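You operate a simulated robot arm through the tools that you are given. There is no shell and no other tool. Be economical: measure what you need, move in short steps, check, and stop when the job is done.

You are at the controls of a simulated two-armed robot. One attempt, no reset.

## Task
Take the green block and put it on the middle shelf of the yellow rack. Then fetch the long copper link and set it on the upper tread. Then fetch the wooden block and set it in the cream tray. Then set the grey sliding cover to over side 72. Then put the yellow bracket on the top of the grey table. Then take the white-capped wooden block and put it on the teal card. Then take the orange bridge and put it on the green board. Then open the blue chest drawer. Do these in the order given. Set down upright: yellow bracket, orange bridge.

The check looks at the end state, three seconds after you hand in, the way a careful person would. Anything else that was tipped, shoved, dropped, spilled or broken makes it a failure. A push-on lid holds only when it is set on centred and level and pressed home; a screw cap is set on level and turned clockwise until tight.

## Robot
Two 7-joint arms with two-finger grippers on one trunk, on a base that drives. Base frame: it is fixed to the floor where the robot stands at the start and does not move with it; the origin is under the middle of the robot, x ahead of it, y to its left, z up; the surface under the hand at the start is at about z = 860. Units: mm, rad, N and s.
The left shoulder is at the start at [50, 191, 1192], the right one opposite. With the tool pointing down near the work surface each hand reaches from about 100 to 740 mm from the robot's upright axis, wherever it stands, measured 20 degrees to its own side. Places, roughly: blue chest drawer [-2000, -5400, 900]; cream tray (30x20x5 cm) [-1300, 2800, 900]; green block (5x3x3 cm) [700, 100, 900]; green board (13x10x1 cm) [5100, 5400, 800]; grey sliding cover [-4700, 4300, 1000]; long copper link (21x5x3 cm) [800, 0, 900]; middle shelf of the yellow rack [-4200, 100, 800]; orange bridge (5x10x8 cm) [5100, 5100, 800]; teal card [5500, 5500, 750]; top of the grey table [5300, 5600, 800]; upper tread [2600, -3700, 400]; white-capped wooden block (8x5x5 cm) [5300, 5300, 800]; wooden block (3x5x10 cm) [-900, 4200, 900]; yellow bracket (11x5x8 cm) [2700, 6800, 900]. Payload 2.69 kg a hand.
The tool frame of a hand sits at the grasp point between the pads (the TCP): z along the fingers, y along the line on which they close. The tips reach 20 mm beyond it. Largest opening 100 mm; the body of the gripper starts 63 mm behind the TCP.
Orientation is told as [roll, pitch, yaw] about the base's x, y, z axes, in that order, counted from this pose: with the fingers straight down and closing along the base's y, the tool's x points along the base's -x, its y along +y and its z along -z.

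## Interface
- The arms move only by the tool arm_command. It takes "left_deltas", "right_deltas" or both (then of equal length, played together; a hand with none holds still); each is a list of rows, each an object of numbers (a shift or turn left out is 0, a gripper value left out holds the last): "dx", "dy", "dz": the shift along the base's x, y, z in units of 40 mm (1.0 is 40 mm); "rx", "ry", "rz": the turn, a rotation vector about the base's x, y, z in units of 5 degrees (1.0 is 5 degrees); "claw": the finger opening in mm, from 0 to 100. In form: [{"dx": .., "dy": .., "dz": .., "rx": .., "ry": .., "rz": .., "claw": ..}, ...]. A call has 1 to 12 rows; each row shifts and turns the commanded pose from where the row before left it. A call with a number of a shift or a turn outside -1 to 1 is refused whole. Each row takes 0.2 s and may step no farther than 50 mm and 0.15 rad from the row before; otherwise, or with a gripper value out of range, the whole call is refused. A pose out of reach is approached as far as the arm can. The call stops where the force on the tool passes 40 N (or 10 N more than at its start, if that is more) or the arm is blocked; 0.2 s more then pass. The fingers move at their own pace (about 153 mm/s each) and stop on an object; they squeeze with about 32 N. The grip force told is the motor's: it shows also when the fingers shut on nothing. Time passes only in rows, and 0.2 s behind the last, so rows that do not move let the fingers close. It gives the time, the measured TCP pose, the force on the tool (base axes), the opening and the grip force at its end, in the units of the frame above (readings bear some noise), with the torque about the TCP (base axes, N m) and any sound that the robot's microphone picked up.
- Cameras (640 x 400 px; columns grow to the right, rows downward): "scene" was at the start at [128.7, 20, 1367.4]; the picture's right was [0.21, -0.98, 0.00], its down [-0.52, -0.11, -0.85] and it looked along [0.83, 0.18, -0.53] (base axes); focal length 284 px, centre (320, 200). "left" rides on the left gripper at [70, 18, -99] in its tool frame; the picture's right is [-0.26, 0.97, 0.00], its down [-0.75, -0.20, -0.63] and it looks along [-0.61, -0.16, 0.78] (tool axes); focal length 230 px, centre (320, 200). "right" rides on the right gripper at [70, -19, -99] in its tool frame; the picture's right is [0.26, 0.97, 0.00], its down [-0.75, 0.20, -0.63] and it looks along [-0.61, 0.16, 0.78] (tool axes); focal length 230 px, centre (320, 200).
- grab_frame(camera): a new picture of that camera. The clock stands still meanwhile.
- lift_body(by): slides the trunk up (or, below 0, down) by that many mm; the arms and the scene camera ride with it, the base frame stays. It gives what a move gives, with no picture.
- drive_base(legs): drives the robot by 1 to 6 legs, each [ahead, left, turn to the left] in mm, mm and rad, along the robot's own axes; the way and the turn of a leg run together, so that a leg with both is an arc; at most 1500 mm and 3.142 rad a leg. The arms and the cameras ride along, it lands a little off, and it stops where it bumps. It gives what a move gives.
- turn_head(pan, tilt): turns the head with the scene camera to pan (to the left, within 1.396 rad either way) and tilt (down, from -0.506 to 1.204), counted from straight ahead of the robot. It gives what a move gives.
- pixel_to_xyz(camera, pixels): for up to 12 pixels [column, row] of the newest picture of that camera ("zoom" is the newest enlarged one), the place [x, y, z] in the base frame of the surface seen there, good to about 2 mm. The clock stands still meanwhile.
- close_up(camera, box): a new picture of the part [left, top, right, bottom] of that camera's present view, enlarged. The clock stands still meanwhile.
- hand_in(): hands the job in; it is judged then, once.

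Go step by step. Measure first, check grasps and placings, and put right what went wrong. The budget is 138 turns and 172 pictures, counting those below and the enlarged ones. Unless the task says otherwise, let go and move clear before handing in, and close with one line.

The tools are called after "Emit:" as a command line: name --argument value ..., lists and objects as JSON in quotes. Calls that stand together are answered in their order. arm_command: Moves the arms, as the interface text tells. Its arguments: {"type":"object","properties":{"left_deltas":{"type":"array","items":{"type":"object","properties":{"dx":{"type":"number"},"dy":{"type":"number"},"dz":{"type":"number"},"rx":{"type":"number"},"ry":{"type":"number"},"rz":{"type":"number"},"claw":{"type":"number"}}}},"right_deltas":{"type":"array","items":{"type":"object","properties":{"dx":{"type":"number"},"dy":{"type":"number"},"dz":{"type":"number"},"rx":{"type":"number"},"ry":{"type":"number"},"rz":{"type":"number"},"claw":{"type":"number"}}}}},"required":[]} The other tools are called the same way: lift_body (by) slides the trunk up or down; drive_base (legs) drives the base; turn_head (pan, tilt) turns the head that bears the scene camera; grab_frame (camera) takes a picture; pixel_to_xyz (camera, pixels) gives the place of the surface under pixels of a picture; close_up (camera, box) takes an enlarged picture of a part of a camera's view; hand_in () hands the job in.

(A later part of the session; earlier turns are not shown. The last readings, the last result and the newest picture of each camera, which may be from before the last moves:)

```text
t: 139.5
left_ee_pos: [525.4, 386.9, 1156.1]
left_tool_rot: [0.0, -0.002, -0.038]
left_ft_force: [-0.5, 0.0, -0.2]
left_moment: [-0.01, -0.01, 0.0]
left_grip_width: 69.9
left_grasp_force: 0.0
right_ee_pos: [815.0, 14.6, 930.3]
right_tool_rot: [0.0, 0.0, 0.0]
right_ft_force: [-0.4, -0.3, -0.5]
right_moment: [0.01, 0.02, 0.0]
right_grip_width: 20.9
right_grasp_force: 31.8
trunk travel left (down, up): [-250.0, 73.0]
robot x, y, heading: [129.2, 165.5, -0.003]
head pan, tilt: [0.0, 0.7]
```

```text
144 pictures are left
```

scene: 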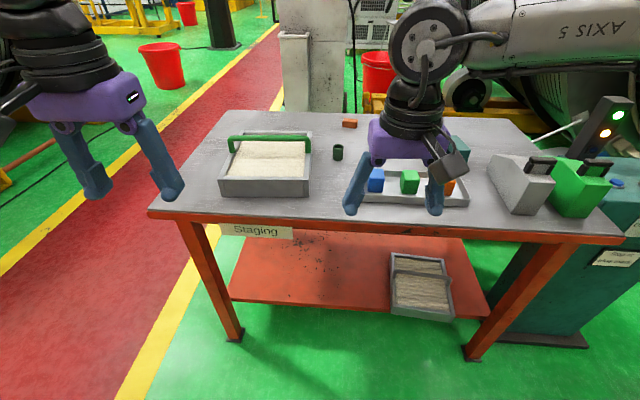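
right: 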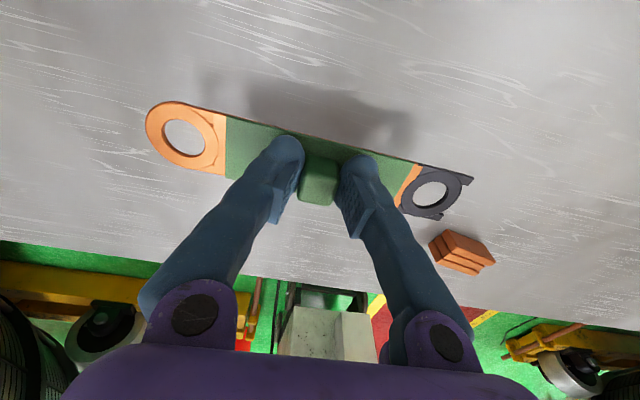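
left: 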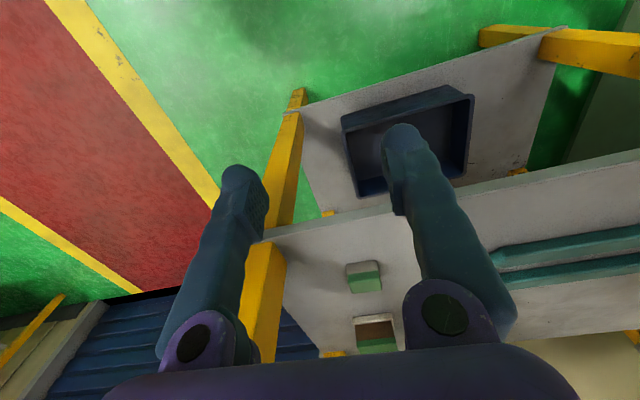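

The link is held level by its knob. I lift and pull it in, then back away and face the aisle to the right.

Emit:
arm_command --right_deltas '[{"dz": 1}, {"dz": 1}, {"dz": 1}, {"dx": -0.8, "dz": 0.6}, {"dx": -0.8, "dz": 0.6}, {"dx": -1}, {"dx": -1}, {"dx": -1}, {"dx": -1}, {"dx": -1}, {"dx": -1}, {"dx": -1}]'

Emit:
drive_base --legs '[[-480, 0, 0], [0, 0, -1.57]]'

Emit:
turn_head --pan 0.0 --tilt 0.3

Emit:
grab_frame --camera "scene"

```text
t: 142.1
left_ee_pos: [524.9, 387.6, 1156.5]
left_tool_rot: [0.001, 0.0, -0.035]
left_ft_force: [0.3, -0.3, -0.8]
left_moment: [-0.04, 0.0, 0.02]
left_grip_width: 70.1
left_grasp_force: 0.1
right_ee_pos: [470.0, 11.9, 1099.2]
right_tool_rot: [-0.001, -0.003, -0.003]
right_ft_force: [-1.0, 0.2, -1.3]
right_moment: [0.0, 0.05, -0.01]
right_grip_width: 20.9
right_grasp_force: 31.4
trunk travel left (down, up): [-250.0, 73.0]
robot x, y, heading: [130.1, 166.2, -0.0]
head pan, tilt: [0.0, 0.7]
```

```text
t: 148.7
left_ee_pos: [-122.4, -222.8, 1154.4]
left_tool_rot: [0.0, -0.002, -1.603]
left_ft_force: [-0.2, 0.0, 0.0]
left_moment: [0.01, -0.01, -0.02]
left_grip_width: 69.9
left_grasp_force: 0.2
right_ee_pos: [-496.8, -171.1, 1099.3]
right_tool_rot: [-0.001, 0.001, -1.57]
right_ft_force: [-0.5, 0.6, -0.9]
right_moment: [0.02, 0.02, 0.01]
right_grip_width: 20.8
right_grasp_force: 31.9
trunk travel left (down, up): [-250.0, 73.0]
robot x, y, heading: [-343.5, 169.9, -1.569]
head pan, tilt: [0.0, 0.7]
```

```text
t: 149.6
left_ee_pos: [-121.8, -224.4, 1155.0]
left_tool_rot: [0.0, -0.002, -1.605]
left_ft_force: [-0.1, -0.4, -0.1]
left_moment: [-0.01, 0.0, -0.01]
left_grip_width: 70.1
left_grasp_force: 0.1
right_ee_pos: [-496.8, -172.6, 1099.6]
right_tool_rot: [0.002, 0.0, -1.571]
right_ft_force: [0.0, -0.3, -1.0]
right_moment: [0.0, 0.0, -0.01]
right_grip_width: 21.0
right_grasp_force: 31.7
trunk travel left (down, up): [-250.0, 73.0]
robot x, y, heading: [-342.9, 172.7, -1.573]
head pan, tilt: [0.0, 0.3]
```

```text
143 pictures are left
```

scene: 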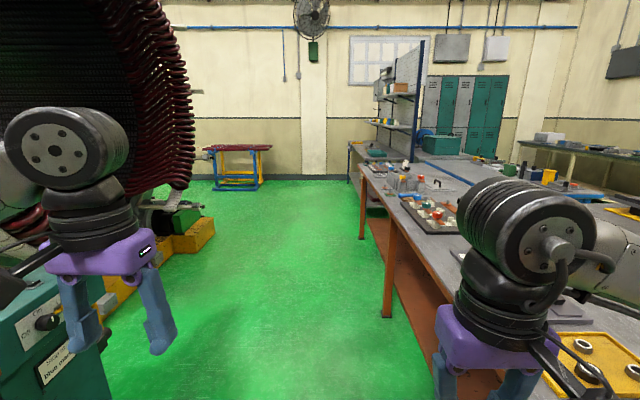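

The aisle lies ahead between the yellow frame (190,240) and the bench leg (388,310). Measuring to plan the lane.

Emit:
pixel_to_xyz --camera "scene" --pixels '[[388, 312], [362, 238], [352, 205], [210, 245], [110, 340], [172, 290], [235, 185], [300, 180], [100, 300], [380, 200], [190, 170]]'

```text
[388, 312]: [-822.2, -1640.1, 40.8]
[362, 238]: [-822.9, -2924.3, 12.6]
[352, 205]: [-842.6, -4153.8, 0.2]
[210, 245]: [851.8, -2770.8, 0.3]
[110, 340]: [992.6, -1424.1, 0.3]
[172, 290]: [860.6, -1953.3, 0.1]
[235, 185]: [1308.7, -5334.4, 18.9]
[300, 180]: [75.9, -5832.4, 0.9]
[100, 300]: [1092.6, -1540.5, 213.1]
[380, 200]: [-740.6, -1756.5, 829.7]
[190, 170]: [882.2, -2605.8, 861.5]
```

The lane runs between x -740 and 850. I drive forward with a slight left drift to y≈-2700 and look.

Emit:
drive_base --legs '[[1500, 120, 0], [1300, 250, 0]]'

Emit:
turn_head --pan 1.0 --tilt 0.4

Emit:
grab_frame --camera "scene"

```text
refused: leg 1 is longer than a leg can be; nothing moved
```

```text
t: 150.8
left_ee_pos: [-121.2, -224.9, 1154.1]
left_tool_rot: [0.002, -0.002, -1.605]
left_ft_force: [-0.4, 0.6, -1.1]
left_moment: [-0.02, 0.02, -0.01]
left_grip_width: 69.9
left_grasp_force: 0.1
right_ee_pos: [-497.2, -172.3, 1100.5]
right_tool_rot: [-0.001, 0.0, -1.57]
right_ft_force: [-0.6, -1.1, -1.4]
right_moment: [0.01, 0.0, -0.04]
right_grip_width: 20.8
right_grasp_force: 32.9
trunk travel left (down, up): [-250.0, 73.0]
robot x, y, heading: [-345.7, 170.1, -1.575]
head pan, tilt: [1.0, 0.4]
```

```text
142 pictures are left
```

scene: 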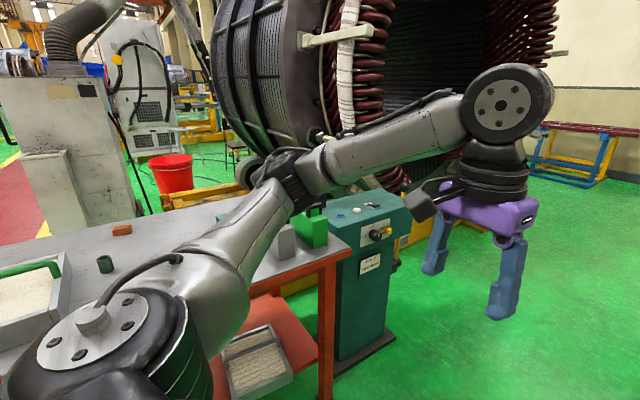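

The leg was too long with its sideways part; nothing moved. I resend slightly shorter legs.

Emit:
drive_base --legs '[[1480, 100, 0], [1300, 250, 0]]'

Emit:
grab_frame --camera "scene"

```text
t: 164.4
left_ee_pos: [224.7, -2995.8, 1155.6]
left_tool_rot: [-0.001, -0.003, -1.619]
left_ft_force: [0.2, -0.6, -0.3]
left_moment: [0.04, -0.01, 0.01]
left_grip_width: 69.8
left_grasp_force: 0.0
right_ee_pos: [-149.8, -2937.6, 1098.8]
right_tool_rot: [0.0, -0.001, -1.585]
right_ft_force: [-0.4, -0.8, -0.9]
right_moment: [0.02, 0.01, -0.01]
right_grip_width: 20.8
right_grasp_force: 31.9
trunk travel left (down, up): [-250.0, 73.0]
robot x, y, heading: [8.3, -2598.1, -1.585]
head pan, tilt: [1.0, 0.4]
```

```text
141 pictures are left
```

scene: 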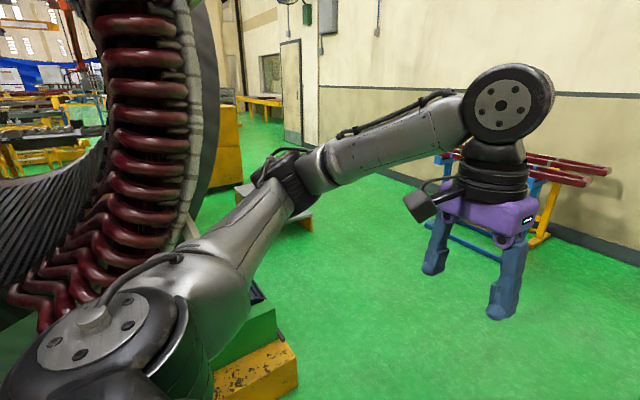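

A stair-like grey/yellow thing shows past the arm near (290,215). I go on to y≈-3650 and face +x.

Emit:
drive_base --legs '[[1100, 0, 0], [0, 0, 1.585]]'

Emit:
turn_head --pan 0.0 --tilt 0.45

Emit:
grab_frame --camera "scene"

```text
t: 173.8
left_ee_pos: [396.4, -3467.7, 1155.3]
left_tool_rot: [0.0, -0.001, -0.038]
left_ft_force: [0.0, -0.5, 0.9]
left_moment: [-0.02, -0.02, -0.02]
left_grip_width: 69.7
left_grasp_force: 0.0
right_ee_pos: [339.9, -3843.1, 1099.6]
right_tool_rot: [-0.002, 0.001, -0.005]
right_ft_force: [0.0, -0.7, -0.5]
right_moment: [-0.01, 0.01, -0.01]
right_grip_width: 20.9
right_grasp_force: 32.0
trunk travel left (down, up): [-250.0, 73.0]
robot x, y, heading: [1.0, -3689.4, -0.004]
head pan, tilt: [1.0, 0.4]
```

```text
t: 175.1
left_ee_pos: [394.9, -3468.3, 1155.2]
left_tool_rot: [0.001, -0.001, -0.039]
left_ft_force: [-0.1, 0.5, -0.2]
left_moment: [-0.01, 0.01, 0.05]
left_grip_width: 70.0
left_grasp_force: 0.0
right_ee_pos: [340.5, -3843.9, 1099.6]
right_tool_rot: [0.0, -0.001, -0.005]
right_ft_force: [-0.2, -0.6, -0.4]
right_moment: [-0.02, 0.0, 0.01]
right_grip_width: 20.8
right_grasp_force: 32.1
trunk travel left (down, up): [-250.0, 73.0]
robot x, y, heading: [1.6, -3688.4, -0.002]
head pan, tilt: [0.0, 0.45]
```

```text
140 pictures are left
```

scene: 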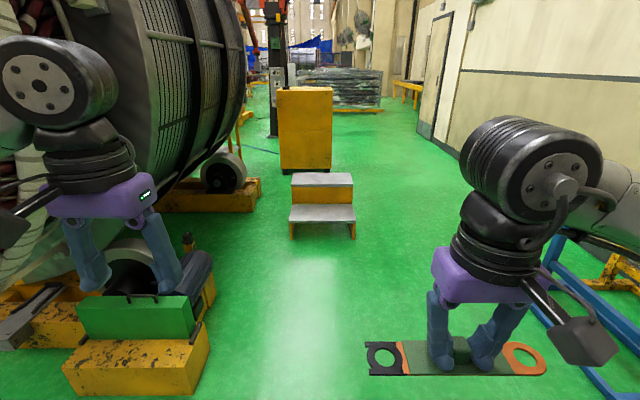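

The step stool is at (320,200): lower tread (320,214), upper tread (320,179). Measuring it.

Emit:
pixel_to_xyz --camera "scene" --pixels '[[294, 184], [350, 184], [350, 174], [294, 174], [320, 179], [292, 220], [354, 220], [320, 208], [150, 340], [200, 300], [280, 170], [400, 330]]'

```text
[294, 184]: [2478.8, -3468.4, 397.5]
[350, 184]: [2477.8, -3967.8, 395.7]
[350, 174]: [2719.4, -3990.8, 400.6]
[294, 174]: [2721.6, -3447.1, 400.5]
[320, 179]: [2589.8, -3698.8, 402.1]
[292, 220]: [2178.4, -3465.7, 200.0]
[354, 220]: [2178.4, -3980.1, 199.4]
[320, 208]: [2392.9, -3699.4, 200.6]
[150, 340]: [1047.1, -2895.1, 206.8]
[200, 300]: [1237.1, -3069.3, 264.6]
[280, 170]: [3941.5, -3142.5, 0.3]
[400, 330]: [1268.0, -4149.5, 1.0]
```

Upper tread spans x 2470–2740, y -3990…-3450, z 401. I'll approach it from its south side, facing +y.

Emit:
drive_base --legs '[[1300, -500, 0], [1150, -250, 0], [0, 0, 1.573]]'

Emit:
lift_body --by -250

Emit:
turn_head --pan -0.1 --tilt 0.7

Emit:
grab_frame --camera "scene"

```text
t: 191.3
left_ee_pos: [2194.1, -4041.1, 1154.8]
left_tool_rot: [0.0, -0.003, 1.554]
left_ft_force: [0.4, 0.1, -0.3]
left_moment: [-0.01, 0.01, 0.0]
left_grip_width: 70.0
left_grasp_force: 0.1
right_ee_pos: [2570.1, -4088.5, 1100.4]
right_tool_rot: [0.0, 0.001, 1.587]
right_ft_force: [0.1, -0.4, -1.0]
right_moment: [-0.01, 0.02, 0.03]
right_grip_width: 20.7
right_grasp_force: 31.4
trunk travel left (down, up): [-250.0, 73.0]
robot x, y, heading: [2421.5, -4430.1, 1.588]
head pan, tilt: [0.0, 0.45]
```

```text
t: 193.9
left_ee_pos: [2194.6, -4041.9, 905.7]
left_tool_rot: [0.0, -0.002, 1.555]
left_ft_force: [0.4, -0.4, 0.0]
left_moment: [0.03, 0.03, 0.01]
left_grip_width: 70.1
left_grasp_force: 0.1
right_ee_pos: [2569.7, -4088.4, 848.6]
right_tool_rot: [0.0, -0.001, 1.588]
right_ft_force: [0.4, -0.4, -0.7]
right_moment: [-0.01, 0.01, 0.0]
right_grip_width: 20.7
right_grasp_force: 31.9
trunk travel left (down, up): [0.0, 323.0]
robot x, y, heading: [2422.5, -4432.8, 1.585]
head pan, tilt: [0.0, 0.45]
```

```text
t: 194.7
left_ee_pos: [2194.8, -4041.9, 905.5]
left_tool_rot: [0.001, -0.001, 1.554]
left_ft_force: [1.1, 0.3, 0.2]
left_moment: [-0.02, -0.02, 0.02]
left_grip_width: 69.7
left_grasp_force: 0.0
right_ee_pos: [2570.5, -4088.5, 849.6]
right_tool_rot: [0.001, -0.002, 1.588]
right_ft_force: [0.5, -1.2, -1.5]
right_moment: [0.01, 0.0, 0.01]
right_grip_width: 20.7
right_grasp_force: 32.1
trunk travel left (down, up): [0.0, 323.0]
robot x, y, heading: [2424.2, -4433.4, 1.585]
head pan, tilt: [-0.099, 0.7]
```

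```text
139 pictures are left
```

scene: 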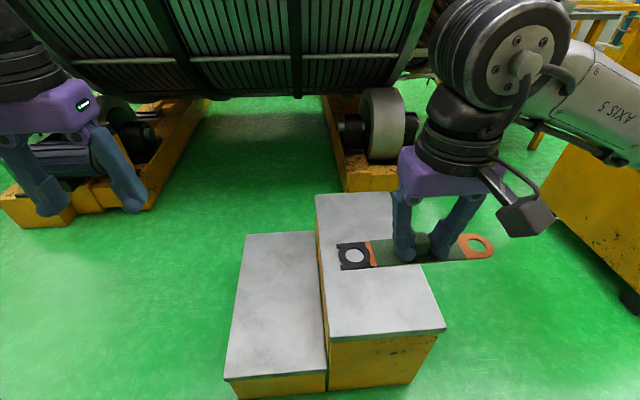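

The stool is right below; the target is (2605,-3820). I move the link there and down to about z 480 (link bottom ~450).

Emit:
arm_command --right_deltas '[{"dx": 0.12, "dy": 0.95, "dz": -0.6}, {"dx": 0.12, "dy": 0.95, "dz": -0.6}, {"dx": 0.12, "dy": 0.95, "dz": -0.6}, {"dx": 0.12, "dy": 0.95, "dz": -0.6}, {"dx": 0.12, "dy": 0.95, "dz": -0.6}, {"dx": 0.12, "dy": 0.95, "dz": -0.6}, {"dx": 0.12, "dy": 0.95, "dz": -0.6}, {"dz": -1}, {"dz": -1}, {"dz": -1}, {"dz": -1}, {"dz": -1}]'

Emit:
grab_frame --camera "scene"

Emit:
grab_frame --camera "right"

```text
t: 197.3
left_ee_pos: [2194.9, -4041.8, 905.8]
left_tool_rot: [0.001, 0.0, 1.556]
left_ft_force: [0.7, 0.2, -0.9]
left_moment: [0.02, -0.01, 0.02]
left_grip_width: 70.1
left_grasp_force: 0.0
right_ee_pos: [2602.8, -3821.6, 480.8]
right_tool_rot: [0.0, -0.002, 1.587]
right_ft_force: [-0.1, -0.2, -0.1]
right_moment: [-0.02, 0.0, 0.0]
right_grip_width: 21.0
right_grasp_force: 31.6
trunk travel left (down, up): [0.0, 323.0]
robot x, y, heading: [2421.4, -4430.7, 1.591]
head pan, tilt: [-0.099, 0.7]
```

```text
138 pictures are left
```

scene: 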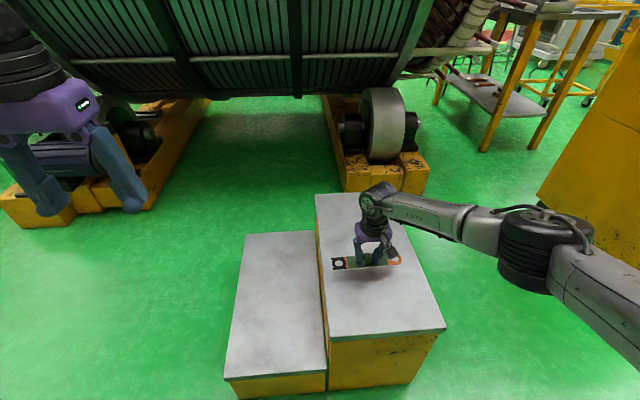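

```text
137 pictures are left
```

right: 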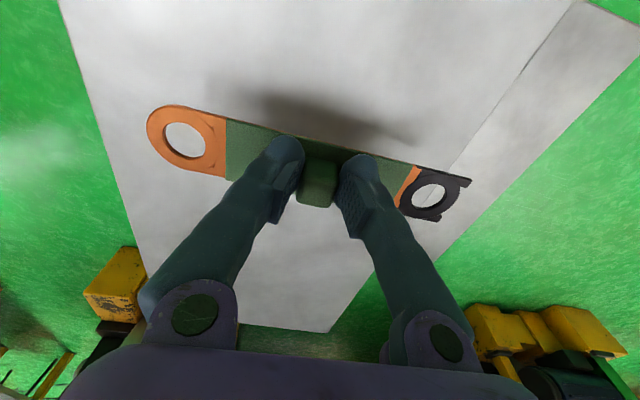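

Before lowering I check the tread edges in the right view at the link's level.

Emit:
pixel_to_xyz --camera "right" --pixels '[[112, 160], [150, 145], [475, 185], [440, 165], [500, 100], [400, 270], [375, 270], [180, 200]]'

Emit:
pixel_to_xyz --camera "scene" --pixels '[[324, 268], [413, 268], [317, 230], [405, 240], [326, 320], [440, 320]]'

```text
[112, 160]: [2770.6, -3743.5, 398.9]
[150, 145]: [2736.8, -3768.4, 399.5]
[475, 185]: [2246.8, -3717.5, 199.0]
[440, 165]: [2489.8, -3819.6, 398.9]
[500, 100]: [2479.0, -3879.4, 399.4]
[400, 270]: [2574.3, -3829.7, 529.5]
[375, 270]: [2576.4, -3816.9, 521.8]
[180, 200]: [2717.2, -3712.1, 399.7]
```

```text
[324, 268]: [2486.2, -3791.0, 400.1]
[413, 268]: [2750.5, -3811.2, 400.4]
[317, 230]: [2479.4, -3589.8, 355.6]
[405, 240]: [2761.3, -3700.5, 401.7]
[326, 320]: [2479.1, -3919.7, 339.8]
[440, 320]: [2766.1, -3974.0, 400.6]
```

Tread is x 2478–2772, z 400, so I shift +20 mm in x and lower to about z 432.

Emit:
arm_command --right_deltas '[{"dx": 0.5, "dz": -0.5}, {"dz": -0.5}, {"dz": -0.15}, {}]'

Emit:
close_up --camera "right" --box '[100, 60, 520, 322]'

```text
t: 198.3
left_ee_pos: [2193.7, -4042.1, 905.1]
left_tool_rot: [0.0, -0.003, 1.556]
left_ft_force: [-0.3, 0.6, -1.0]
left_moment: [-0.04, 0.01, -0.02]
left_grip_width: 69.9
left_grasp_force: 0.2
right_ee_pos: [2623.5, -3822.2, 435.2]
right_tool_rot: [0.001, 0.0, 1.588]
right_ft_force: [-0.2, -0.2, -1.9]
right_moment: [0.0, 0.01, -0.03]
right_grip_width: 21.1
right_grasp_force: 32.2
trunk travel left (down, up): [0.0, 323.0]
robot x, y, heading: [2423.0, -4437.2, 1.591]
head pan, tilt: [-0.099, 0.7]
```

```text
1.52 times, centred on (310, 191) of right
```

zoom: 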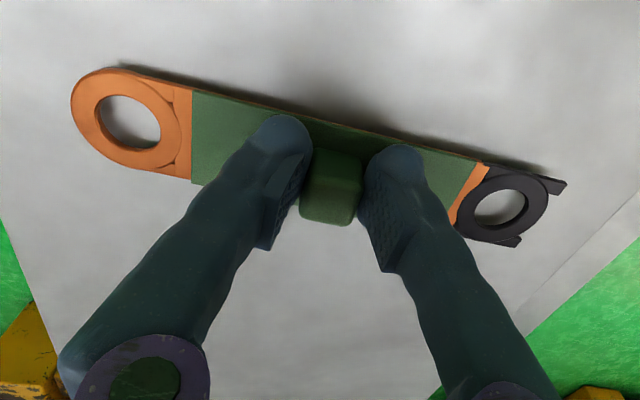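

A few millimetres remain. I lower 5 mm, let go, and rise straight up.

Emit:
arm_command --right_deltas '[{"dz": -0.07}, {"dz": -0.05}, {}, {"claw": 40}, {"claw": 50}, {"dz": 0.5}, {"dz": 1}, {"dz": 1}, {"dz": 1}]'

Emit:
grab_frame --camera "scene"

```text
t: 200.3
left_ee_pos: [2195.4, -4042.2, 905.7]
left_tool_rot: [0.0, -0.002, 1.556]
left_ft_force: [0.2, -0.1, 0.3]
left_moment: [-0.01, -0.01, 0.02]
left_grip_width: 70.1
left_grasp_force: 0.1
right_ee_pos: [2622.7, -3824.2, 570.5]
right_tool_rot: [-0.002, -0.001, 1.59]
right_ft_force: [-0.8, -0.4, 0.1]
right_moment: [0.02, 0.01, -0.01]
right_grip_width: 49.8
right_grasp_force: 0.1
trunk travel left (down, up): [0.0, 323.0]
robot x, y, heading: [2420.7, -4430.2, 1.591]
head pan, tilt: [-0.099, 0.7]
```

```text
135 pictures are left
```

scene: 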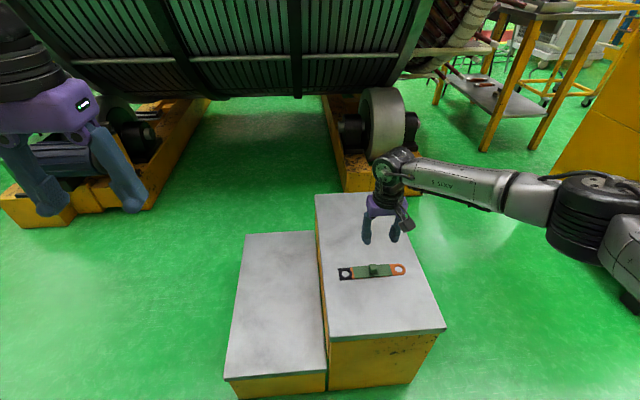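

The link lies flat on the upper tread at (370,271). I retract, raise the trunk, and drive back to the aisle.

Emit:
arm_command --right_deltas '[{"dz": 1}, {"dz": 1}, {"dz": 1}, {"dz": 1}, {"dz": 1}, {"dy": -1, "dx": -0.2, "dz": 0.5}, {"dy": -1, "dx": -0.2, "dz": 0.5}, {"dy": -1, "dx": -0.2}, {"dy": -1, "dx": -0.2}, {"dy": -1}, {"dy": -1}]'

Emit:
lift_body --by 250

Emit:
drive_base --legs '[[0, 0, 1.551], [1400, -400, 0], [1050, -350, 0], [0, 0, -1.571]]'

Emit:
turn_head --pan 0.0 --tilt 0.3

Emit:
grab_frame --camera "scene"

```text
t: 202.7
left_ee_pos: [2195.0, -4041.8, 906.8]
left_tool_rot: [-0.001, -0.002, 1.555]
left_ft_force: [-0.6, 0.7, -0.2]
left_moment: [0.04, 0.0, 0.0]
left_grip_width: 70.0
left_grasp_force: 0.0
right_ee_pos: [2592.6, -4065.0, 811.0]
right_tool_rot: [-0.003, -0.002, 1.587]
right_ft_force: [-0.2, 0.1, 0.1]
right_moment: [0.01, 0.04, 0.02]
right_grip_width: 50.1
right_grasp_force: 0.0
trunk travel left (down, up): [0.0, 323.0]
robot x, y, heading: [2420.6, -4432.9, 1.594]
head pan, tilt: [-0.099, 0.7]
```

```text
t: 205.3
left_ee_pos: [2194.6, -4041.4, 1155.2]
left_tool_rot: [0.0, -0.003, 1.557]
left_ft_force: [-0.5, 0.4, -0.1]
left_moment: [-0.01, -0.01, 0.01]
left_grip_width: 69.9
left_grasp_force: 0.1
right_ee_pos: [2592.1, -4063.4, 1059.9]
right_tool_rot: [-0.001, -0.001, 1.588]
right_ft_force: [1.0, -0.9, -0.3]
right_moment: [-0.05, 0.04, -0.02]
right_grip_width: 50.2
right_grasp_force: 0.1
trunk travel left (down, up): [-250.0, 73.0]
robot x, y, heading: [2422.8, -4426.6, 1.59]
head pan, tilt: [-0.099, 0.7]
```

```text
t: 225.4
left_ee_pos: [-282.3, -3380.5, 1155.8]
left_tool_rot: [0.001, -0.001, 1.57]
left_ft_force: [-0.6, -0.4, -0.4]
left_moment: [0.0, 0.01, -0.02]
left_grip_width: 69.9
left_grasp_force: 0.1
right_ee_pos: [114.5, -3397.8, 1060.2]
right_tool_rot: [-0.001, 0.0, 1.604]
right_ft_force: [-0.1, 0.3, 1.0]
right_moment: [0.01, -0.02, 0.0]
right_grip_width: 49.8
right_grasp_force: 0.1
trunk travel left (down, up): [-250.0, 73.0]
robot x, y, heading: [-49.7, -3767.3, 1.611]
head pan, tilt: [-0.099, 0.7]
```

```text
t: 226.3
left_ee_pos: [-283.6, -3380.2, 1156.2]
left_tool_rot: [0.001, -0.001, 1.572]
left_ft_force: [-0.2, 0.3, 0.1]
left_moment: [0.02, -0.03, 0.04]
left_grip_width: 70.3
left_grasp_force: 0.1
right_ee_pos: [114.7, -3397.7, 1060.6]
right_tool_rot: [0.0, 0.0, 1.604]
right_ft_force: [0.5, -0.5, 0.7]
right_moment: [-0.01, 0.0, -0.01]
right_grip_width: 49.8
right_grasp_force: 0.0
trunk travel left (down, up): [-250.0, 73.0]
robot x, y, heading: [-50.4, -3763.9, 1.604]
head pan, tilt: [0.0, 0.3]
```

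```text
134 pictures are left
```

scene: 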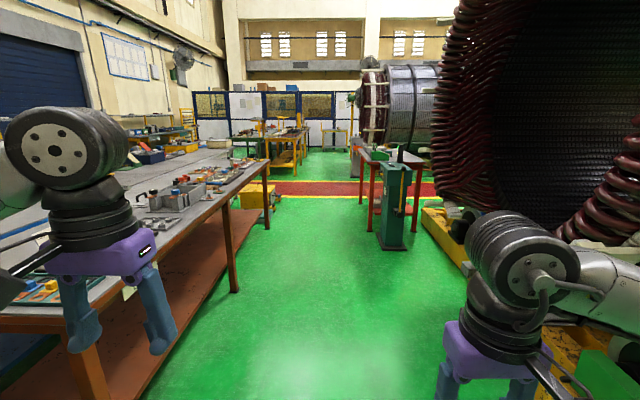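

The lane ahead is open up to the red walkway. I drive along it to about y=1480.

Emit:
drive_base --legs '[[0, 0, -0.035], [1480, 0, 0], [1480, 180, 0], [1480, 20, 0], [800, 0, 0]]'

Emit:
turn_head --pan 0.2 --tilt 0.35

Emit:
grab_frame --camera "scene"

```text
t: 251.9
left_ee_pos: [-538.1, 1868.3, 1155.5]
left_tool_rot: [0.001, -0.002, 1.545]
left_ft_force: [-0.6, 0.3, 0.3]
left_moment: [0.02, -0.03, -0.01]
left_grip_width: 69.9
left_grasp_force: 0.1
right_ee_pos: [-138.0, 1841.3, 1059.7]
right_tool_rot: [0.0, 0.001, 1.578]
right_ft_force: [-0.4, 0.2, -0.4]
right_moment: [-0.02, 0.02, -0.02]
right_grip_width: 49.9
right_grasp_force: 0.1
trunk travel left (down, up): [-250.0, 73.0]
robot x, y, heading: [-313.3, 1473.0, 1.576]
head pan, tilt: [0.0, 0.3]
```

```text
t: 252.6
left_ee_pos: [-537.2, 1866.7, 1155.7]
left_tool_rot: [-0.002, -0.001, 1.545]
left_ft_force: [-0.1, 0.5, 0.4]
left_moment: [0.03, -0.03, 0.0]
left_grip_width: 69.8
left_grasp_force: 0.1
right_ee_pos: [-138.8, 1839.9, 1059.5]
right_tool_rot: [-0.001, -0.002, 1.578]
right_ft_force: [-0.3, -0.9, 0.4]
right_moment: [-0.04, 0.02, -0.02]
right_grip_width: 49.9
right_grasp_force: 0.1
trunk travel left (down, up): [-250.0, 73.0]
robot x, y, heading: [-313.3, 1473.7, 1.577]
head pan, tilt: [0.201, 0.351]
```

```text
133 pictures are left
```

scene: 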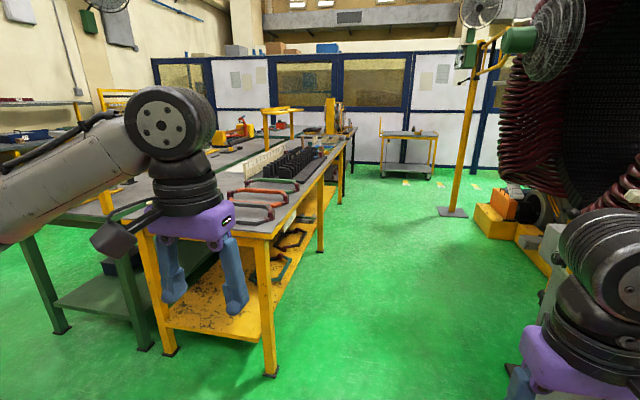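

The yellow bench runs along ahead-left; the wooden block should be at its far end near (320,150). I zoom and measure.

Emit:
close_up --camera "scene" --box '[210, 80, 370, 180]'

Emit:
pixel_to_xyz --camera "scene" --pixels '[[270, 375], [270, 235], [345, 140], [320, 250], [450, 212], [500, 250], [260, 200], [320, 148], [341, 205]]'

```text
4.00 times, centred on (290, 130) of scene
```

zoom: 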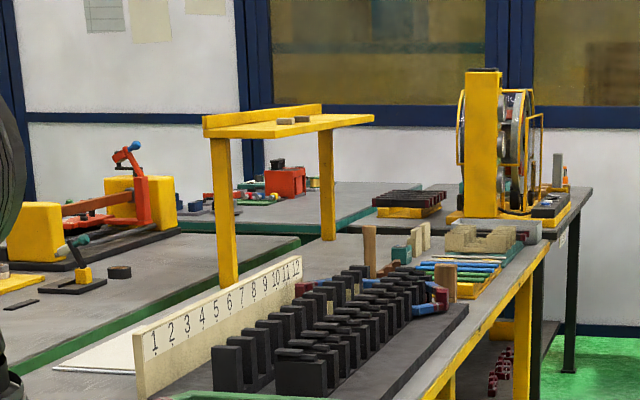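

```text
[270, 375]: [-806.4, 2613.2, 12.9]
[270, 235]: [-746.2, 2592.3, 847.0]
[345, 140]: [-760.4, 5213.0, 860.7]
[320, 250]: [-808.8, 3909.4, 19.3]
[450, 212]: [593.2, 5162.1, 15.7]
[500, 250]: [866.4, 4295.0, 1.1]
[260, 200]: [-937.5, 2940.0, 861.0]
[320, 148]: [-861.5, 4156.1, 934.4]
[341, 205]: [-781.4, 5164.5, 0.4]
```

Bench edge is x≈-745, top 861. I drive up the aisle to about (-190,4130) and face the bench.

Emit:
drive_base --legs '[[1400, -100, 0], [1260, 0, 0], [0, 0, 1.565]]'

Emit:
turn_head --pan 0.0 --tilt 0.6

Emit:
grab_frame --camera "scene"

```text
t: 269.3
left_ee_pos: [-652.4, 3908.1, 1156.0]
left_tool_rot: [-0.001, -0.002, 3.118]
left_ft_force: [0.3, 0.1, 0.5]
left_moment: [0.04, -0.01, -0.02]
left_grip_width: 70.0
left_grasp_force: 0.0
right_ee_pos: [-627.1, 4306.2, 1060.3]
right_tool_rot: [0.001, 0.001, -3.13]
right_ft_force: [0.2, -0.3, 1.0]
right_moment: [0.0, 0.01, 0.0]
right_grip_width: 49.9
right_grasp_force: 0.0
trunk travel left (down, up): [-250.0, 73.0]
robot x, y, heading: [-261.5, 4132.7, -3.134]
head pan, tilt: [0.201, 0.351]
```

```text
t: 270.1
left_ee_pos: [-652.8, 3908.5, 1156.2]
left_tool_rot: [-0.001, -0.001, 3.119]
left_ft_force: [0.0, 0.0, -0.9]
left_moment: [-0.01, 0.03, 0.03]
left_grip_width: 69.9
left_grasp_force: 0.1
right_ee_pos: [-628.2, 4306.0, 1060.6]
right_tool_rot: [0.0, -0.001, -3.132]
right_ft_force: [0.1, 0.0, 0.1]
right_moment: [-0.04, -0.03, 0.04]
right_grip_width: 49.8
right_grasp_force: 0.1
trunk travel left (down, up): [-250.0, 73.0]
robot x, y, heading: [-258.6, 4136.3, -3.134]
head pan, tilt: [0.0, 0.6]
```

```text
131 pictures are left
```

scene: 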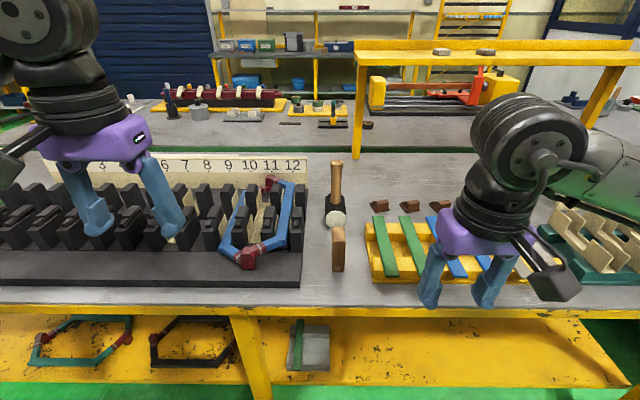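

A wooden block stands at (338,250), with a mallet behind it at (335,195). I enlarge and measure.

Emit:
close_up --camera "scene" --box '[280, 150, 440, 290]'

Emit:
pixel_to_xyz --camera "scene" --pixels '[[334, 231], [343, 231], [338, 237], [338, 250], [338, 268], [335, 215], [335, 165], [285, 225], [375, 250], [345, 255]]'

```text
2.86 times, centred on (360, 220) of scene
```

zoom: 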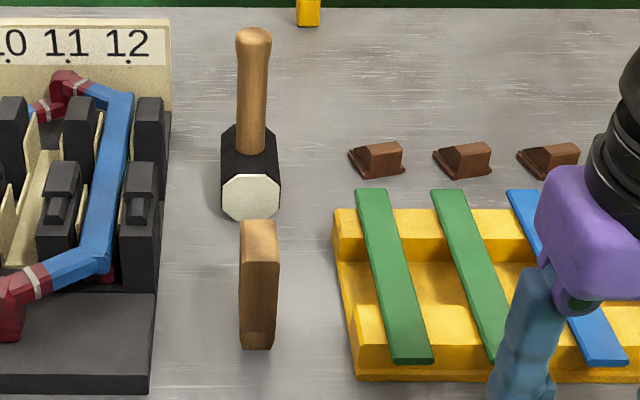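

```text
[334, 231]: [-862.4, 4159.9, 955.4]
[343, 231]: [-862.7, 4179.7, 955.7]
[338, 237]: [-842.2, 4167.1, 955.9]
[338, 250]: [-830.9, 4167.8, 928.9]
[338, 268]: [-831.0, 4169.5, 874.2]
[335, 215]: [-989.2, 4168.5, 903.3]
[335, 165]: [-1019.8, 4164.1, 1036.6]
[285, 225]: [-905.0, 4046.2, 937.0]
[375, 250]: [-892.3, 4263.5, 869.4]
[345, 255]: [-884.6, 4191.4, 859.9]
```

The block is about 28 mm wide in y at (-853,4169), top 956. I take the right hand over it, opened to 70 mm.

Emit:
arm_command --right_deltas '[{"dx": -0.94, "dy": -0.57, "claw": 70}, {"dx": -0.94, "dy": -0.57}, {"dx": -0.94, "dy": -0.57}, {"dx": -0.94, "dy": -0.57}, {"dx": -0.94, "dy": -0.57}, {"dx": -0.94, "dy": -0.57}]'

Emit:
grab_frame --camera "right"

```text
t: 271.5
left_ee_pos: [-653.8, 3908.2, 1155.4]
left_tool_rot: [-0.001, -0.002, 3.119]
left_ft_force: [0.0, -0.1, 0.4]
left_moment: [0.02, 0.0, 0.0]
left_grip_width: 70.0
left_grasp_force: 0.1
right_ee_pos: [-852.7, 4166.8, 1057.8]
right_tool_rot: [0.0, -0.001, -3.129]
right_ft_force: [-0.3, -0.5, 0.3]
right_moment: [0.01, 0.0, -0.02]
right_grip_width: 69.9
right_grasp_force: 0.0
trunk travel left (down, up): [-250.0, 73.0]
robot x, y, heading: [-257.6, 4134.7, -3.133]
head pan, tilt: [0.0, 0.6]
```

```text
129 pictures are left
```

right: 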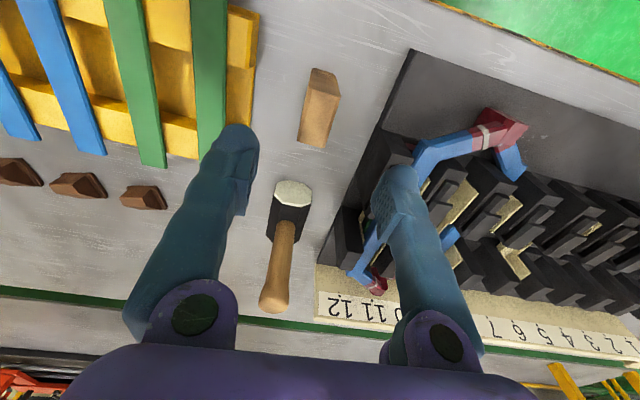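

The block is at (318,108) between the fingers. I measure its top before descending.

Emit:
pixel_to_xyz --camera "right" --pixels '[[302, 140], [325, 143], [310, 98], [334, 100], [316, 120], [322, 75]]'

```text
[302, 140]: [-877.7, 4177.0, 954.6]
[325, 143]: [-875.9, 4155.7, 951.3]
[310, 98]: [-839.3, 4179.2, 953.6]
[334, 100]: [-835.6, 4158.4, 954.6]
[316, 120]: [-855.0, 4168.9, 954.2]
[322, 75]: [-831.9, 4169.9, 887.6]
```

Centre is (-856,4168). I descend to z≈927 with fingers at 56 mm, close and lift slightly.

Emit:
arm_command --right_deltas '[{"claw": 56, "dx": -0.07, "dy": 0.03}, {"dz": -1}, {"dz": -1}, {"dz": -1}, {"dz": -0.28}, {"claw": 10}, {"claw": 10}, {"claw": 10}, {"dz": 0.5}]'

Emit:
grab_frame --camera "right"

```text
t: 273.5
left_ee_pos: [-652.7, 3907.8, 1156.6]
left_tool_rot: [0.001, -0.002, 3.118]
left_ft_force: [0.5, 0.2, 0.3]
left_moment: [0.01, 0.03, 0.01]
left_grip_width: 70.0
left_grasp_force: 0.0
right_ee_pos: [-855.8, 4171.8, 947.4]
right_tool_rot: [-0.003, -0.002, -3.132]
right_ft_force: [0.1, 0.0, -0.7]
right_moment: [-0.02, 0.04, -0.03]
right_grip_width: 26.9
right_grasp_force: 31.8
trunk travel left (down, up): [-250.0, 73.0]
robot x, y, heading: [-262.1, 4134.0, -3.133]
head pan, tilt: [0.0, 0.6]
```

```text
128 pictures are left
```

right: 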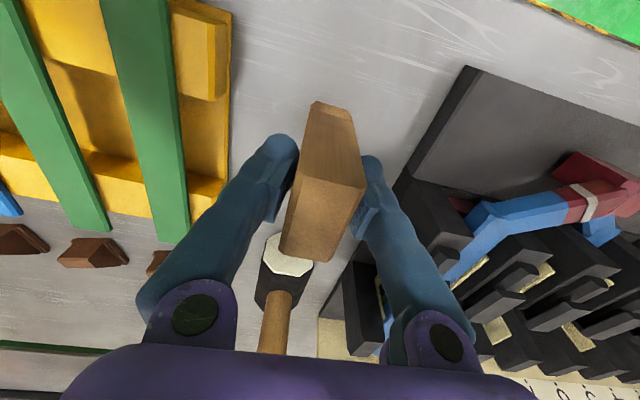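

The block is gripped at 27 mm. I lift it, pull back, and drive down the aisle to the red walkway.

Emit:
arm_command --right_deltas '[{"dz": 1}, {"dz": 1}, {"dz": 1}, {"dz": 1}, {"dx": 1, "dy": 0.5}, {"dx": 1, "dy": 0.5}, {"dx": 1, "dy": 0.5}, {"dx": 1, "dy": 0.5}, {"dx": 1, "dy": 0.5}, {"dx": 0.5}]'

Emit:
drive_base --legs '[[0, 1400, -0.02], [0, 1250, -0.02], [950, 0, 0], [0, 0, -1.57]]'

Emit:
turn_head --pan 0.0 --tilt 0.5

Emit:
grab_frame --camera "scene"

```text
t: 275.7
left_ee_pos: [-653.0, 3907.7, 1154.8]
left_tool_rot: [-0.001, -0.001, 3.118]
left_ft_force: [0.8, -0.5, -0.1]
left_moment: [-0.01, -0.02, 0.0]
left_grip_width: 69.8
left_grasp_force: 0.0
right_ee_pos: [-636.1, 4271.8, 1111.7]
right_tool_rot: [-0.001, 0.0, -3.133]
right_ft_force: [-0.7, 0.0, -1.3]
right_moment: [0.0, 0.0, -0.01]
right_grip_width: 26.8
right_grasp_force: 32.1
trunk travel left (down, up): [-250.0, 73.0]
robot x, y, heading: [-262.1, 4133.9, -3.133]
head pan, tilt: [0.0, 0.6]
```

```text
t: 307.4
left_ee_pos: [-1411.8, 1900.2, 1155.9]
left_tool_rot: [0.001, 0.001, 1.502]
left_ft_force: [0.1, 0.1, -0.1]
left_moment: [-0.02, 0.0, 0.01]
left_grip_width: 70.2
left_grasp_force: 0.1
right_ee_pos: [-1049.5, 1866.7, 1111.3]
right_tool_rot: [0.0, -0.001, 1.535]
right_ft_force: [-0.2, 0.6, 0.1]
right_moment: [-0.01, -0.05, 0.01]
right_grip_width: 26.8
right_grasp_force: 32.3
trunk travel left (down, up): [-250.0, 73.0]
robot x, y, heading: [-1203.7, 1496.1, 1.534]
head pan, tilt: [0.0, 0.6]
```

```text
t: 308.0
left_ee_pos: [-1412.2, 1899.3, 1155.3]
left_tool_rot: [0.002, 0.0, 1.502]
left_ft_force: [-0.4, 0.3, 0.1]
left_moment: [-0.01, 0.01, -0.03]
left_grip_width: 69.9
left_grasp_force: 0.1
right_ee_pos: [-1050.8, 1866.2, 1110.5]
right_tool_rot: [0.001, 0.0, 1.534]
right_ft_force: [-0.4, -0.1, -0.8]
right_moment: [0.01, 0.01, -0.02]
right_grip_width: 26.8
right_grasp_force: 32.2
trunk travel left (down, up): [-250.0, 73.0]
robot x, y, heading: [-1204.4, 1498.5, 1.536]
head pan, tilt: [0.0, 0.499]
```

```text
127 pictures are left
```

scene: 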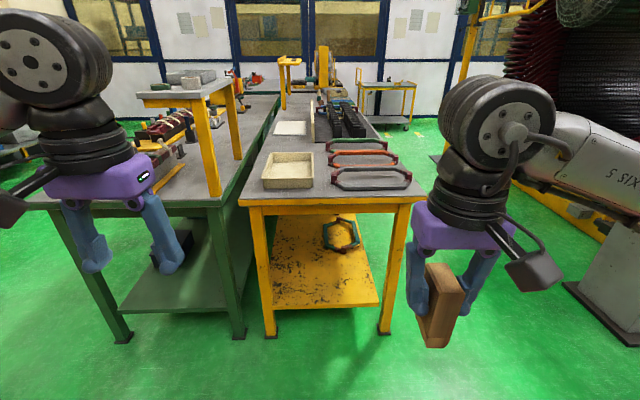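

The cream tray is at (288,170) near this end of the yellow bench. I measure its corners.

Emit:
pixel_to_xyz --camera "scene" --pixels '[[262, 183], [313, 181], [270, 153], [312, 153], [290, 172], [330, 200], [243, 203], [300, 203], [245, 330]]'

```text
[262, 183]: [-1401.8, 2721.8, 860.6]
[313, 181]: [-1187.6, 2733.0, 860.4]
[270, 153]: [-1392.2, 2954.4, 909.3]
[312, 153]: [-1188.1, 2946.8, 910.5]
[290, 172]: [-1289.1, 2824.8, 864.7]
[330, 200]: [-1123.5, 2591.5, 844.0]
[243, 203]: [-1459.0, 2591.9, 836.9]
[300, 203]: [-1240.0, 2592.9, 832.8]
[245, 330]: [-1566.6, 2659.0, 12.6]
```

Tray interior is centred near (-1290,2830), floor 865, rim 910. I drive up to about (-1390,2190).

Emit:
drive_base --legs '[[0, 0, 0.035], [690, 190, 0]]'

Emit:
grab_frame --camera "scene"

```text
t: 312.0
left_ee_pos: [-1599.5, 2546.3, 1155.2]
left_tool_rot: [0.001, 0.005, 1.517]
left_ft_force: [-1.0, 0.5, 0.2]
left_moment: [0.0, 0.02, -0.03]
left_grip_width: 70.0
left_grasp_force: 0.1
right_ee_pos: [-1237.6, 2527.1, 1110.4]
right_tool_rot: [0.0, 0.0, 1.559]
right_ft_force: [-0.3, -0.4, -0.5]
right_moment: [0.03, 0.0, 0.02]
right_grip_width: 26.8
right_grasp_force: 32.0
trunk travel left (down, up): [-250.0, 73.0]
robot x, y, heading: [-1383.9, 2154.5, 1.558]
head pan, tilt: [0.0, 0.499]
stopped in leg 2: the force on the tool passed its limit at 68 N (the readings are from after the stop); the commanded pose is now the measured one
```

```text
126 pictures are left
```

scene: 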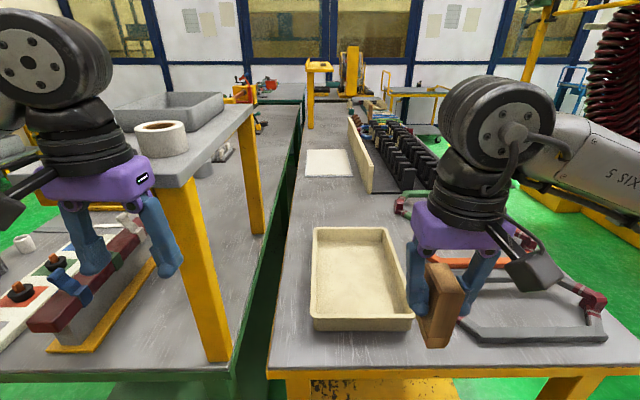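

The left hand touched the small shelf on the green bench (68 N), near (150,180). I back off and inspect that nothing moved.

Emit:
drive_base --legs '[[-90, 0, 0]]'

Emit:
close_up --camera "scene" --box '[0, 60, 320, 260]'

Emit:
grab_frame --camera "left"

```text
t: 313.1
left_ee_pos: [-1600.6, 2455.8, 1155.8]
left_tool_rot: [0.003, 0.006, 1.516]
left_ft_force: [-0.4, -0.5, 0.6]
left_moment: [0.03, 0.0, -0.01]
left_grip_width: 69.8
left_grasp_force: 0.1
right_ee_pos: [-1238.2, 2437.4, 1110.7]
right_tool_rot: [0.0, -0.004, 1.56]
right_ft_force: [-0.1, -0.1, -1.0]
right_moment: [0.01, 0.01, 0.04]
right_grip_width: 26.4
right_grasp_force: 32.0
trunk travel left (down, up): [-250.0, 73.0]
robot x, y, heading: [-1387.6, 2065.2, 1.554]
head pan, tilt: [0.0, 0.499]
```

```text
2.00 times, centred on (160, 160) of scene
```

zoom: 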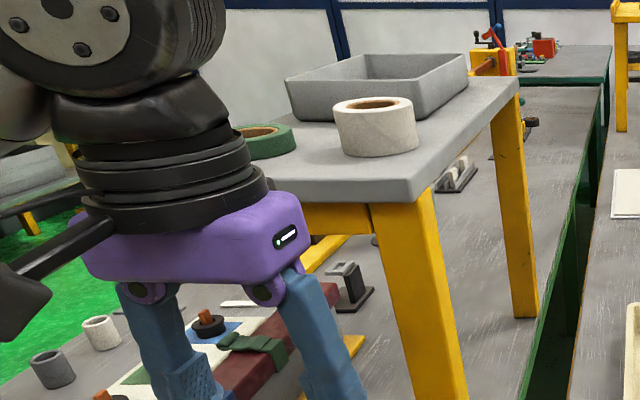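

```text
124 pictures are left
```

left: 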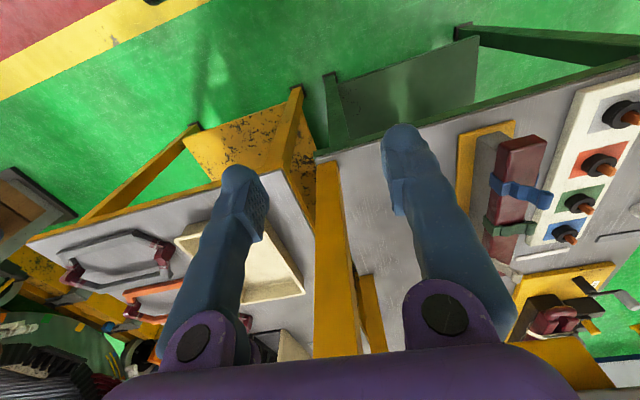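

Nothing on the shelf was disturbed. I pull the left hand back 200 mm, then move the base forward and aim the right hand at the tray.

Emit:
arm_command --left_deltas '[{"dy": -1}, {"dy": -1}, {"dy": -1}, {"dy": -1}, {"dy": -1}]'

Emit:
drive_base --legs '[[110, 0, 0.015]]'

Emit:
arm_command --right_deltas '[{"dy": 1, "dx": -0.2}, {"dy": 1, "dx": -0.2}, {"dy": 1, "dx": -0.2}, {"dy": 1, "dx": -0.2}, {"dy": 1, "dx": -0.2}, {"dy": 1, "dx": -0.2}]'

Emit:
grab_frame --camera "right"

```text
t: 314.3
left_ee_pos: [-1597.4, 2267.3, 1168.1]
left_tool_rot: [0.004, 0.007, 1.517]
left_ft_force: [-0.7, -0.5, -1.1]
left_moment: [0.02, -0.01, 0.01]
left_grip_width: 70.0
left_grasp_force: 0.1
left hand out of reach, approached as far as the arm can: row 5
right_ee_pos: [-1237.2, 2437.5, 1112.0]
right_tool_rot: [0.0, -0.001, 1.557]
right_ft_force: [-0.5, -1.2, -0.5]
right_moment: [0.03, 0.03, 0.03]
right_grip_width: 26.8
right_grasp_force: 31.8
trunk travel left (down, up): [-250.0, 73.0]
robot x, y, heading: [-1388.5, 2066.3, 1.558]
head pan, tilt: [0.0, 0.499]
```

```text
t: 315.5
left_ee_pos: [-1600.2, 2373.8, 1167.3]
left_tool_rot: [0.003, 0.008, 1.531]
left_ft_force: [-0.5, 0.2, -0.5]
left_moment: [-0.01, 0.03, 0.0]
left_grip_width: 70.0
left_grasp_force: 0.1
right_ee_pos: [-1244.1, 2550.5, 1110.8]
right_tool_rot: [-0.001, 0.0, 1.575]
right_ft_force: [-0.4, 0.0, -1.0]
right_moment: [0.01, 0.02, -0.01]
right_grip_width: 26.8
right_grasp_force: 31.7
trunk travel left (down, up): [-250.0, 73.0]
robot x, y, heading: [-1385.0, 2177.3, 1.572]
head pan, tilt: [0.0, 0.499]
```

```text
t: 316.9
left_ee_pos: [-1600.8, 2375.0, 1167.9]
left_tool_rot: [0.001, 0.006, 1.529]
left_ft_force: [-0.6, -0.2, 0.2]
left_moment: [0.02, -0.05, -0.02]
left_grip_width: 69.9
left_grasp_force: 0.0
right_ee_pos: [-1292.4, 2790.5, 1111.9]
right_tool_rot: [0.0, 0.001, 1.574]
right_ft_force: [0.4, 0.0, -1.5]
right_moment: [-0.06, 0.01, 0.02]
right_grip_width: 26.5
right_grasp_force: 31.9
trunk travel left (down, up): [-250.0, 73.0]
robot x, y, heading: [-1384.3, 2176.8, 1.582]
head pan, tilt: [0.0, 0.499]
```

```text
123 pictures are left
```

right: 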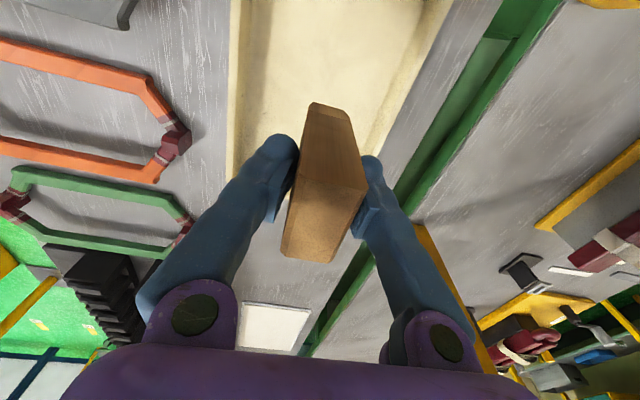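

The block is above the tray at (-1292,2790). I lower until just above the tray floor (TCP ≈ 936).

Emit:
arm_command --right_deltas '[{"dz": -1}, {"dz": -1}, {"dz": -1}, {"dz": -1}, {"dz": -0.4}]'

Emit:
grab_frame --camera "right"

Emit:
grab_frame --camera "scene"

```text
t: 318.1
left_ee_pos: [-1599.2, 2372.5, 1168.0]
left_tool_rot: [0.003, 0.007, 1.533]
left_ft_force: [-0.9, 0.0, 1.0]
left_moment: [0.02, -0.01, 0.0]
left_grip_width: 70.0
left_grasp_force: 0.0
right_ee_pos: [-1292.3, 2788.2, 933.2]
right_tool_rot: [0.0, 0.002, 1.572]
right_ft_force: [1.2, -0.8, -0.1]
right_moment: [0.02, -0.02, -0.01]
right_grip_width: 26.8
right_grasp_force: 32.0
trunk travel left (down, up): [-250.0, 73.0]
robot x, y, heading: [-1383.0, 2175.3, 1.572]
head pan, tilt: [0.0, 0.499]
```

```text
122 pictures are left
```

right: 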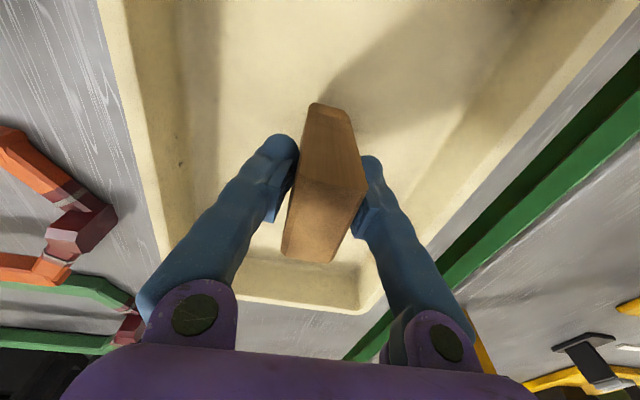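

```text
121 pictures are left
```

scene: 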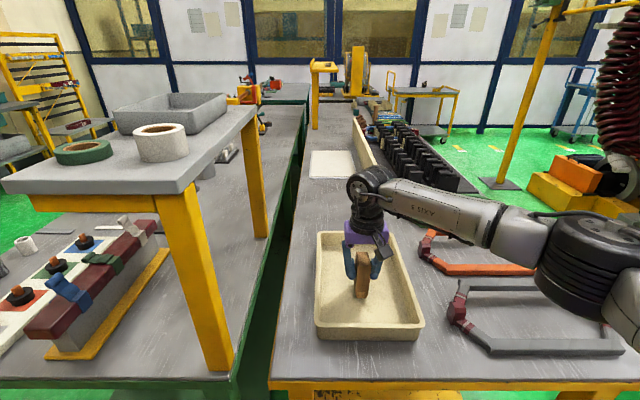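

Inside the tray, close to the floor. I lower in tiny steps feeling for contact.

Emit:
arm_command --right_deltas '[{"dz": -0.06}, {"dz": -0.06}, {}]'

```text
t: 318.9
left_ee_pos: [-1600.1, 2372.9, 1168.3]
left_tool_rot: [0.001, 0.006, 1.53]
left_ft_force: [-0.1, 0.1, -0.2]
left_moment: [0.01, -0.01, 0.01]
left_grip_width: 70.0
left_grasp_force: 0.0
right_ee_pos: [-1292.4, 2787.4, 930.2]
right_tool_rot: [0.0, -0.003, 1.572]
right_ft_force: [0.9, 0.3, 7.8]
right_moment: [-0.08, -0.14, -0.02]
right_grip_width: 26.7
right_grasp_force: 31.9
trunk travel left (down, up): [-250.0, 73.0]
robot x, y, heading: [-1385.1, 2172.3, 1.571]
head pan, tilt: [0.0, 0.499]
```

Contact at 7.8 N. I release, rise, and check.

Emit:
arm_command --right_deltas '[{"claw": 45}, {"claw": 60}, {"dz": 0.5}, {"dz": 1}, {"dz": 1}, {"dz": 1}, {"dz": 1}]'

Emit:
grab_frame --camera "scene"

```text
t: 320.5
left_ee_pos: [-1599.6, 2373.2, 1168.0]
left_tool_rot: [0.003, 0.006, 1.532]
left_ft_force: [-0.2, 0.1, 0.7]
left_moment: [0.01, 0.01, -0.01]
left_grip_width: 70.2
left_grasp_force: 0.0
right_ee_pos: [-1290.0, 2786.2, 1109.3]
right_tool_rot: [0.0, -0.002, 1.576]
right_ft_force: [-0.4, -0.5, -0.2]
right_moment: [-0.01, 0.0, 0.0]
right_grip_width: 60.2
right_grasp_force: 0.1
trunk travel left (down, up): [-250.0, 73.0]
robot x, y, heading: [-1381.5, 2176.1, 1.576]
head pan, tilt: [0.0, 0.499]
```

```text
120 pictures are left
```

scene: 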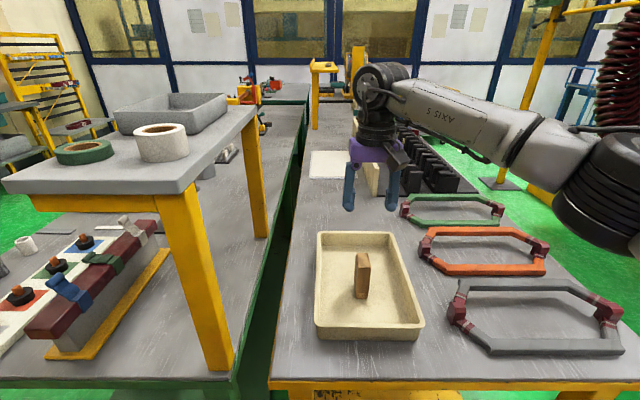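

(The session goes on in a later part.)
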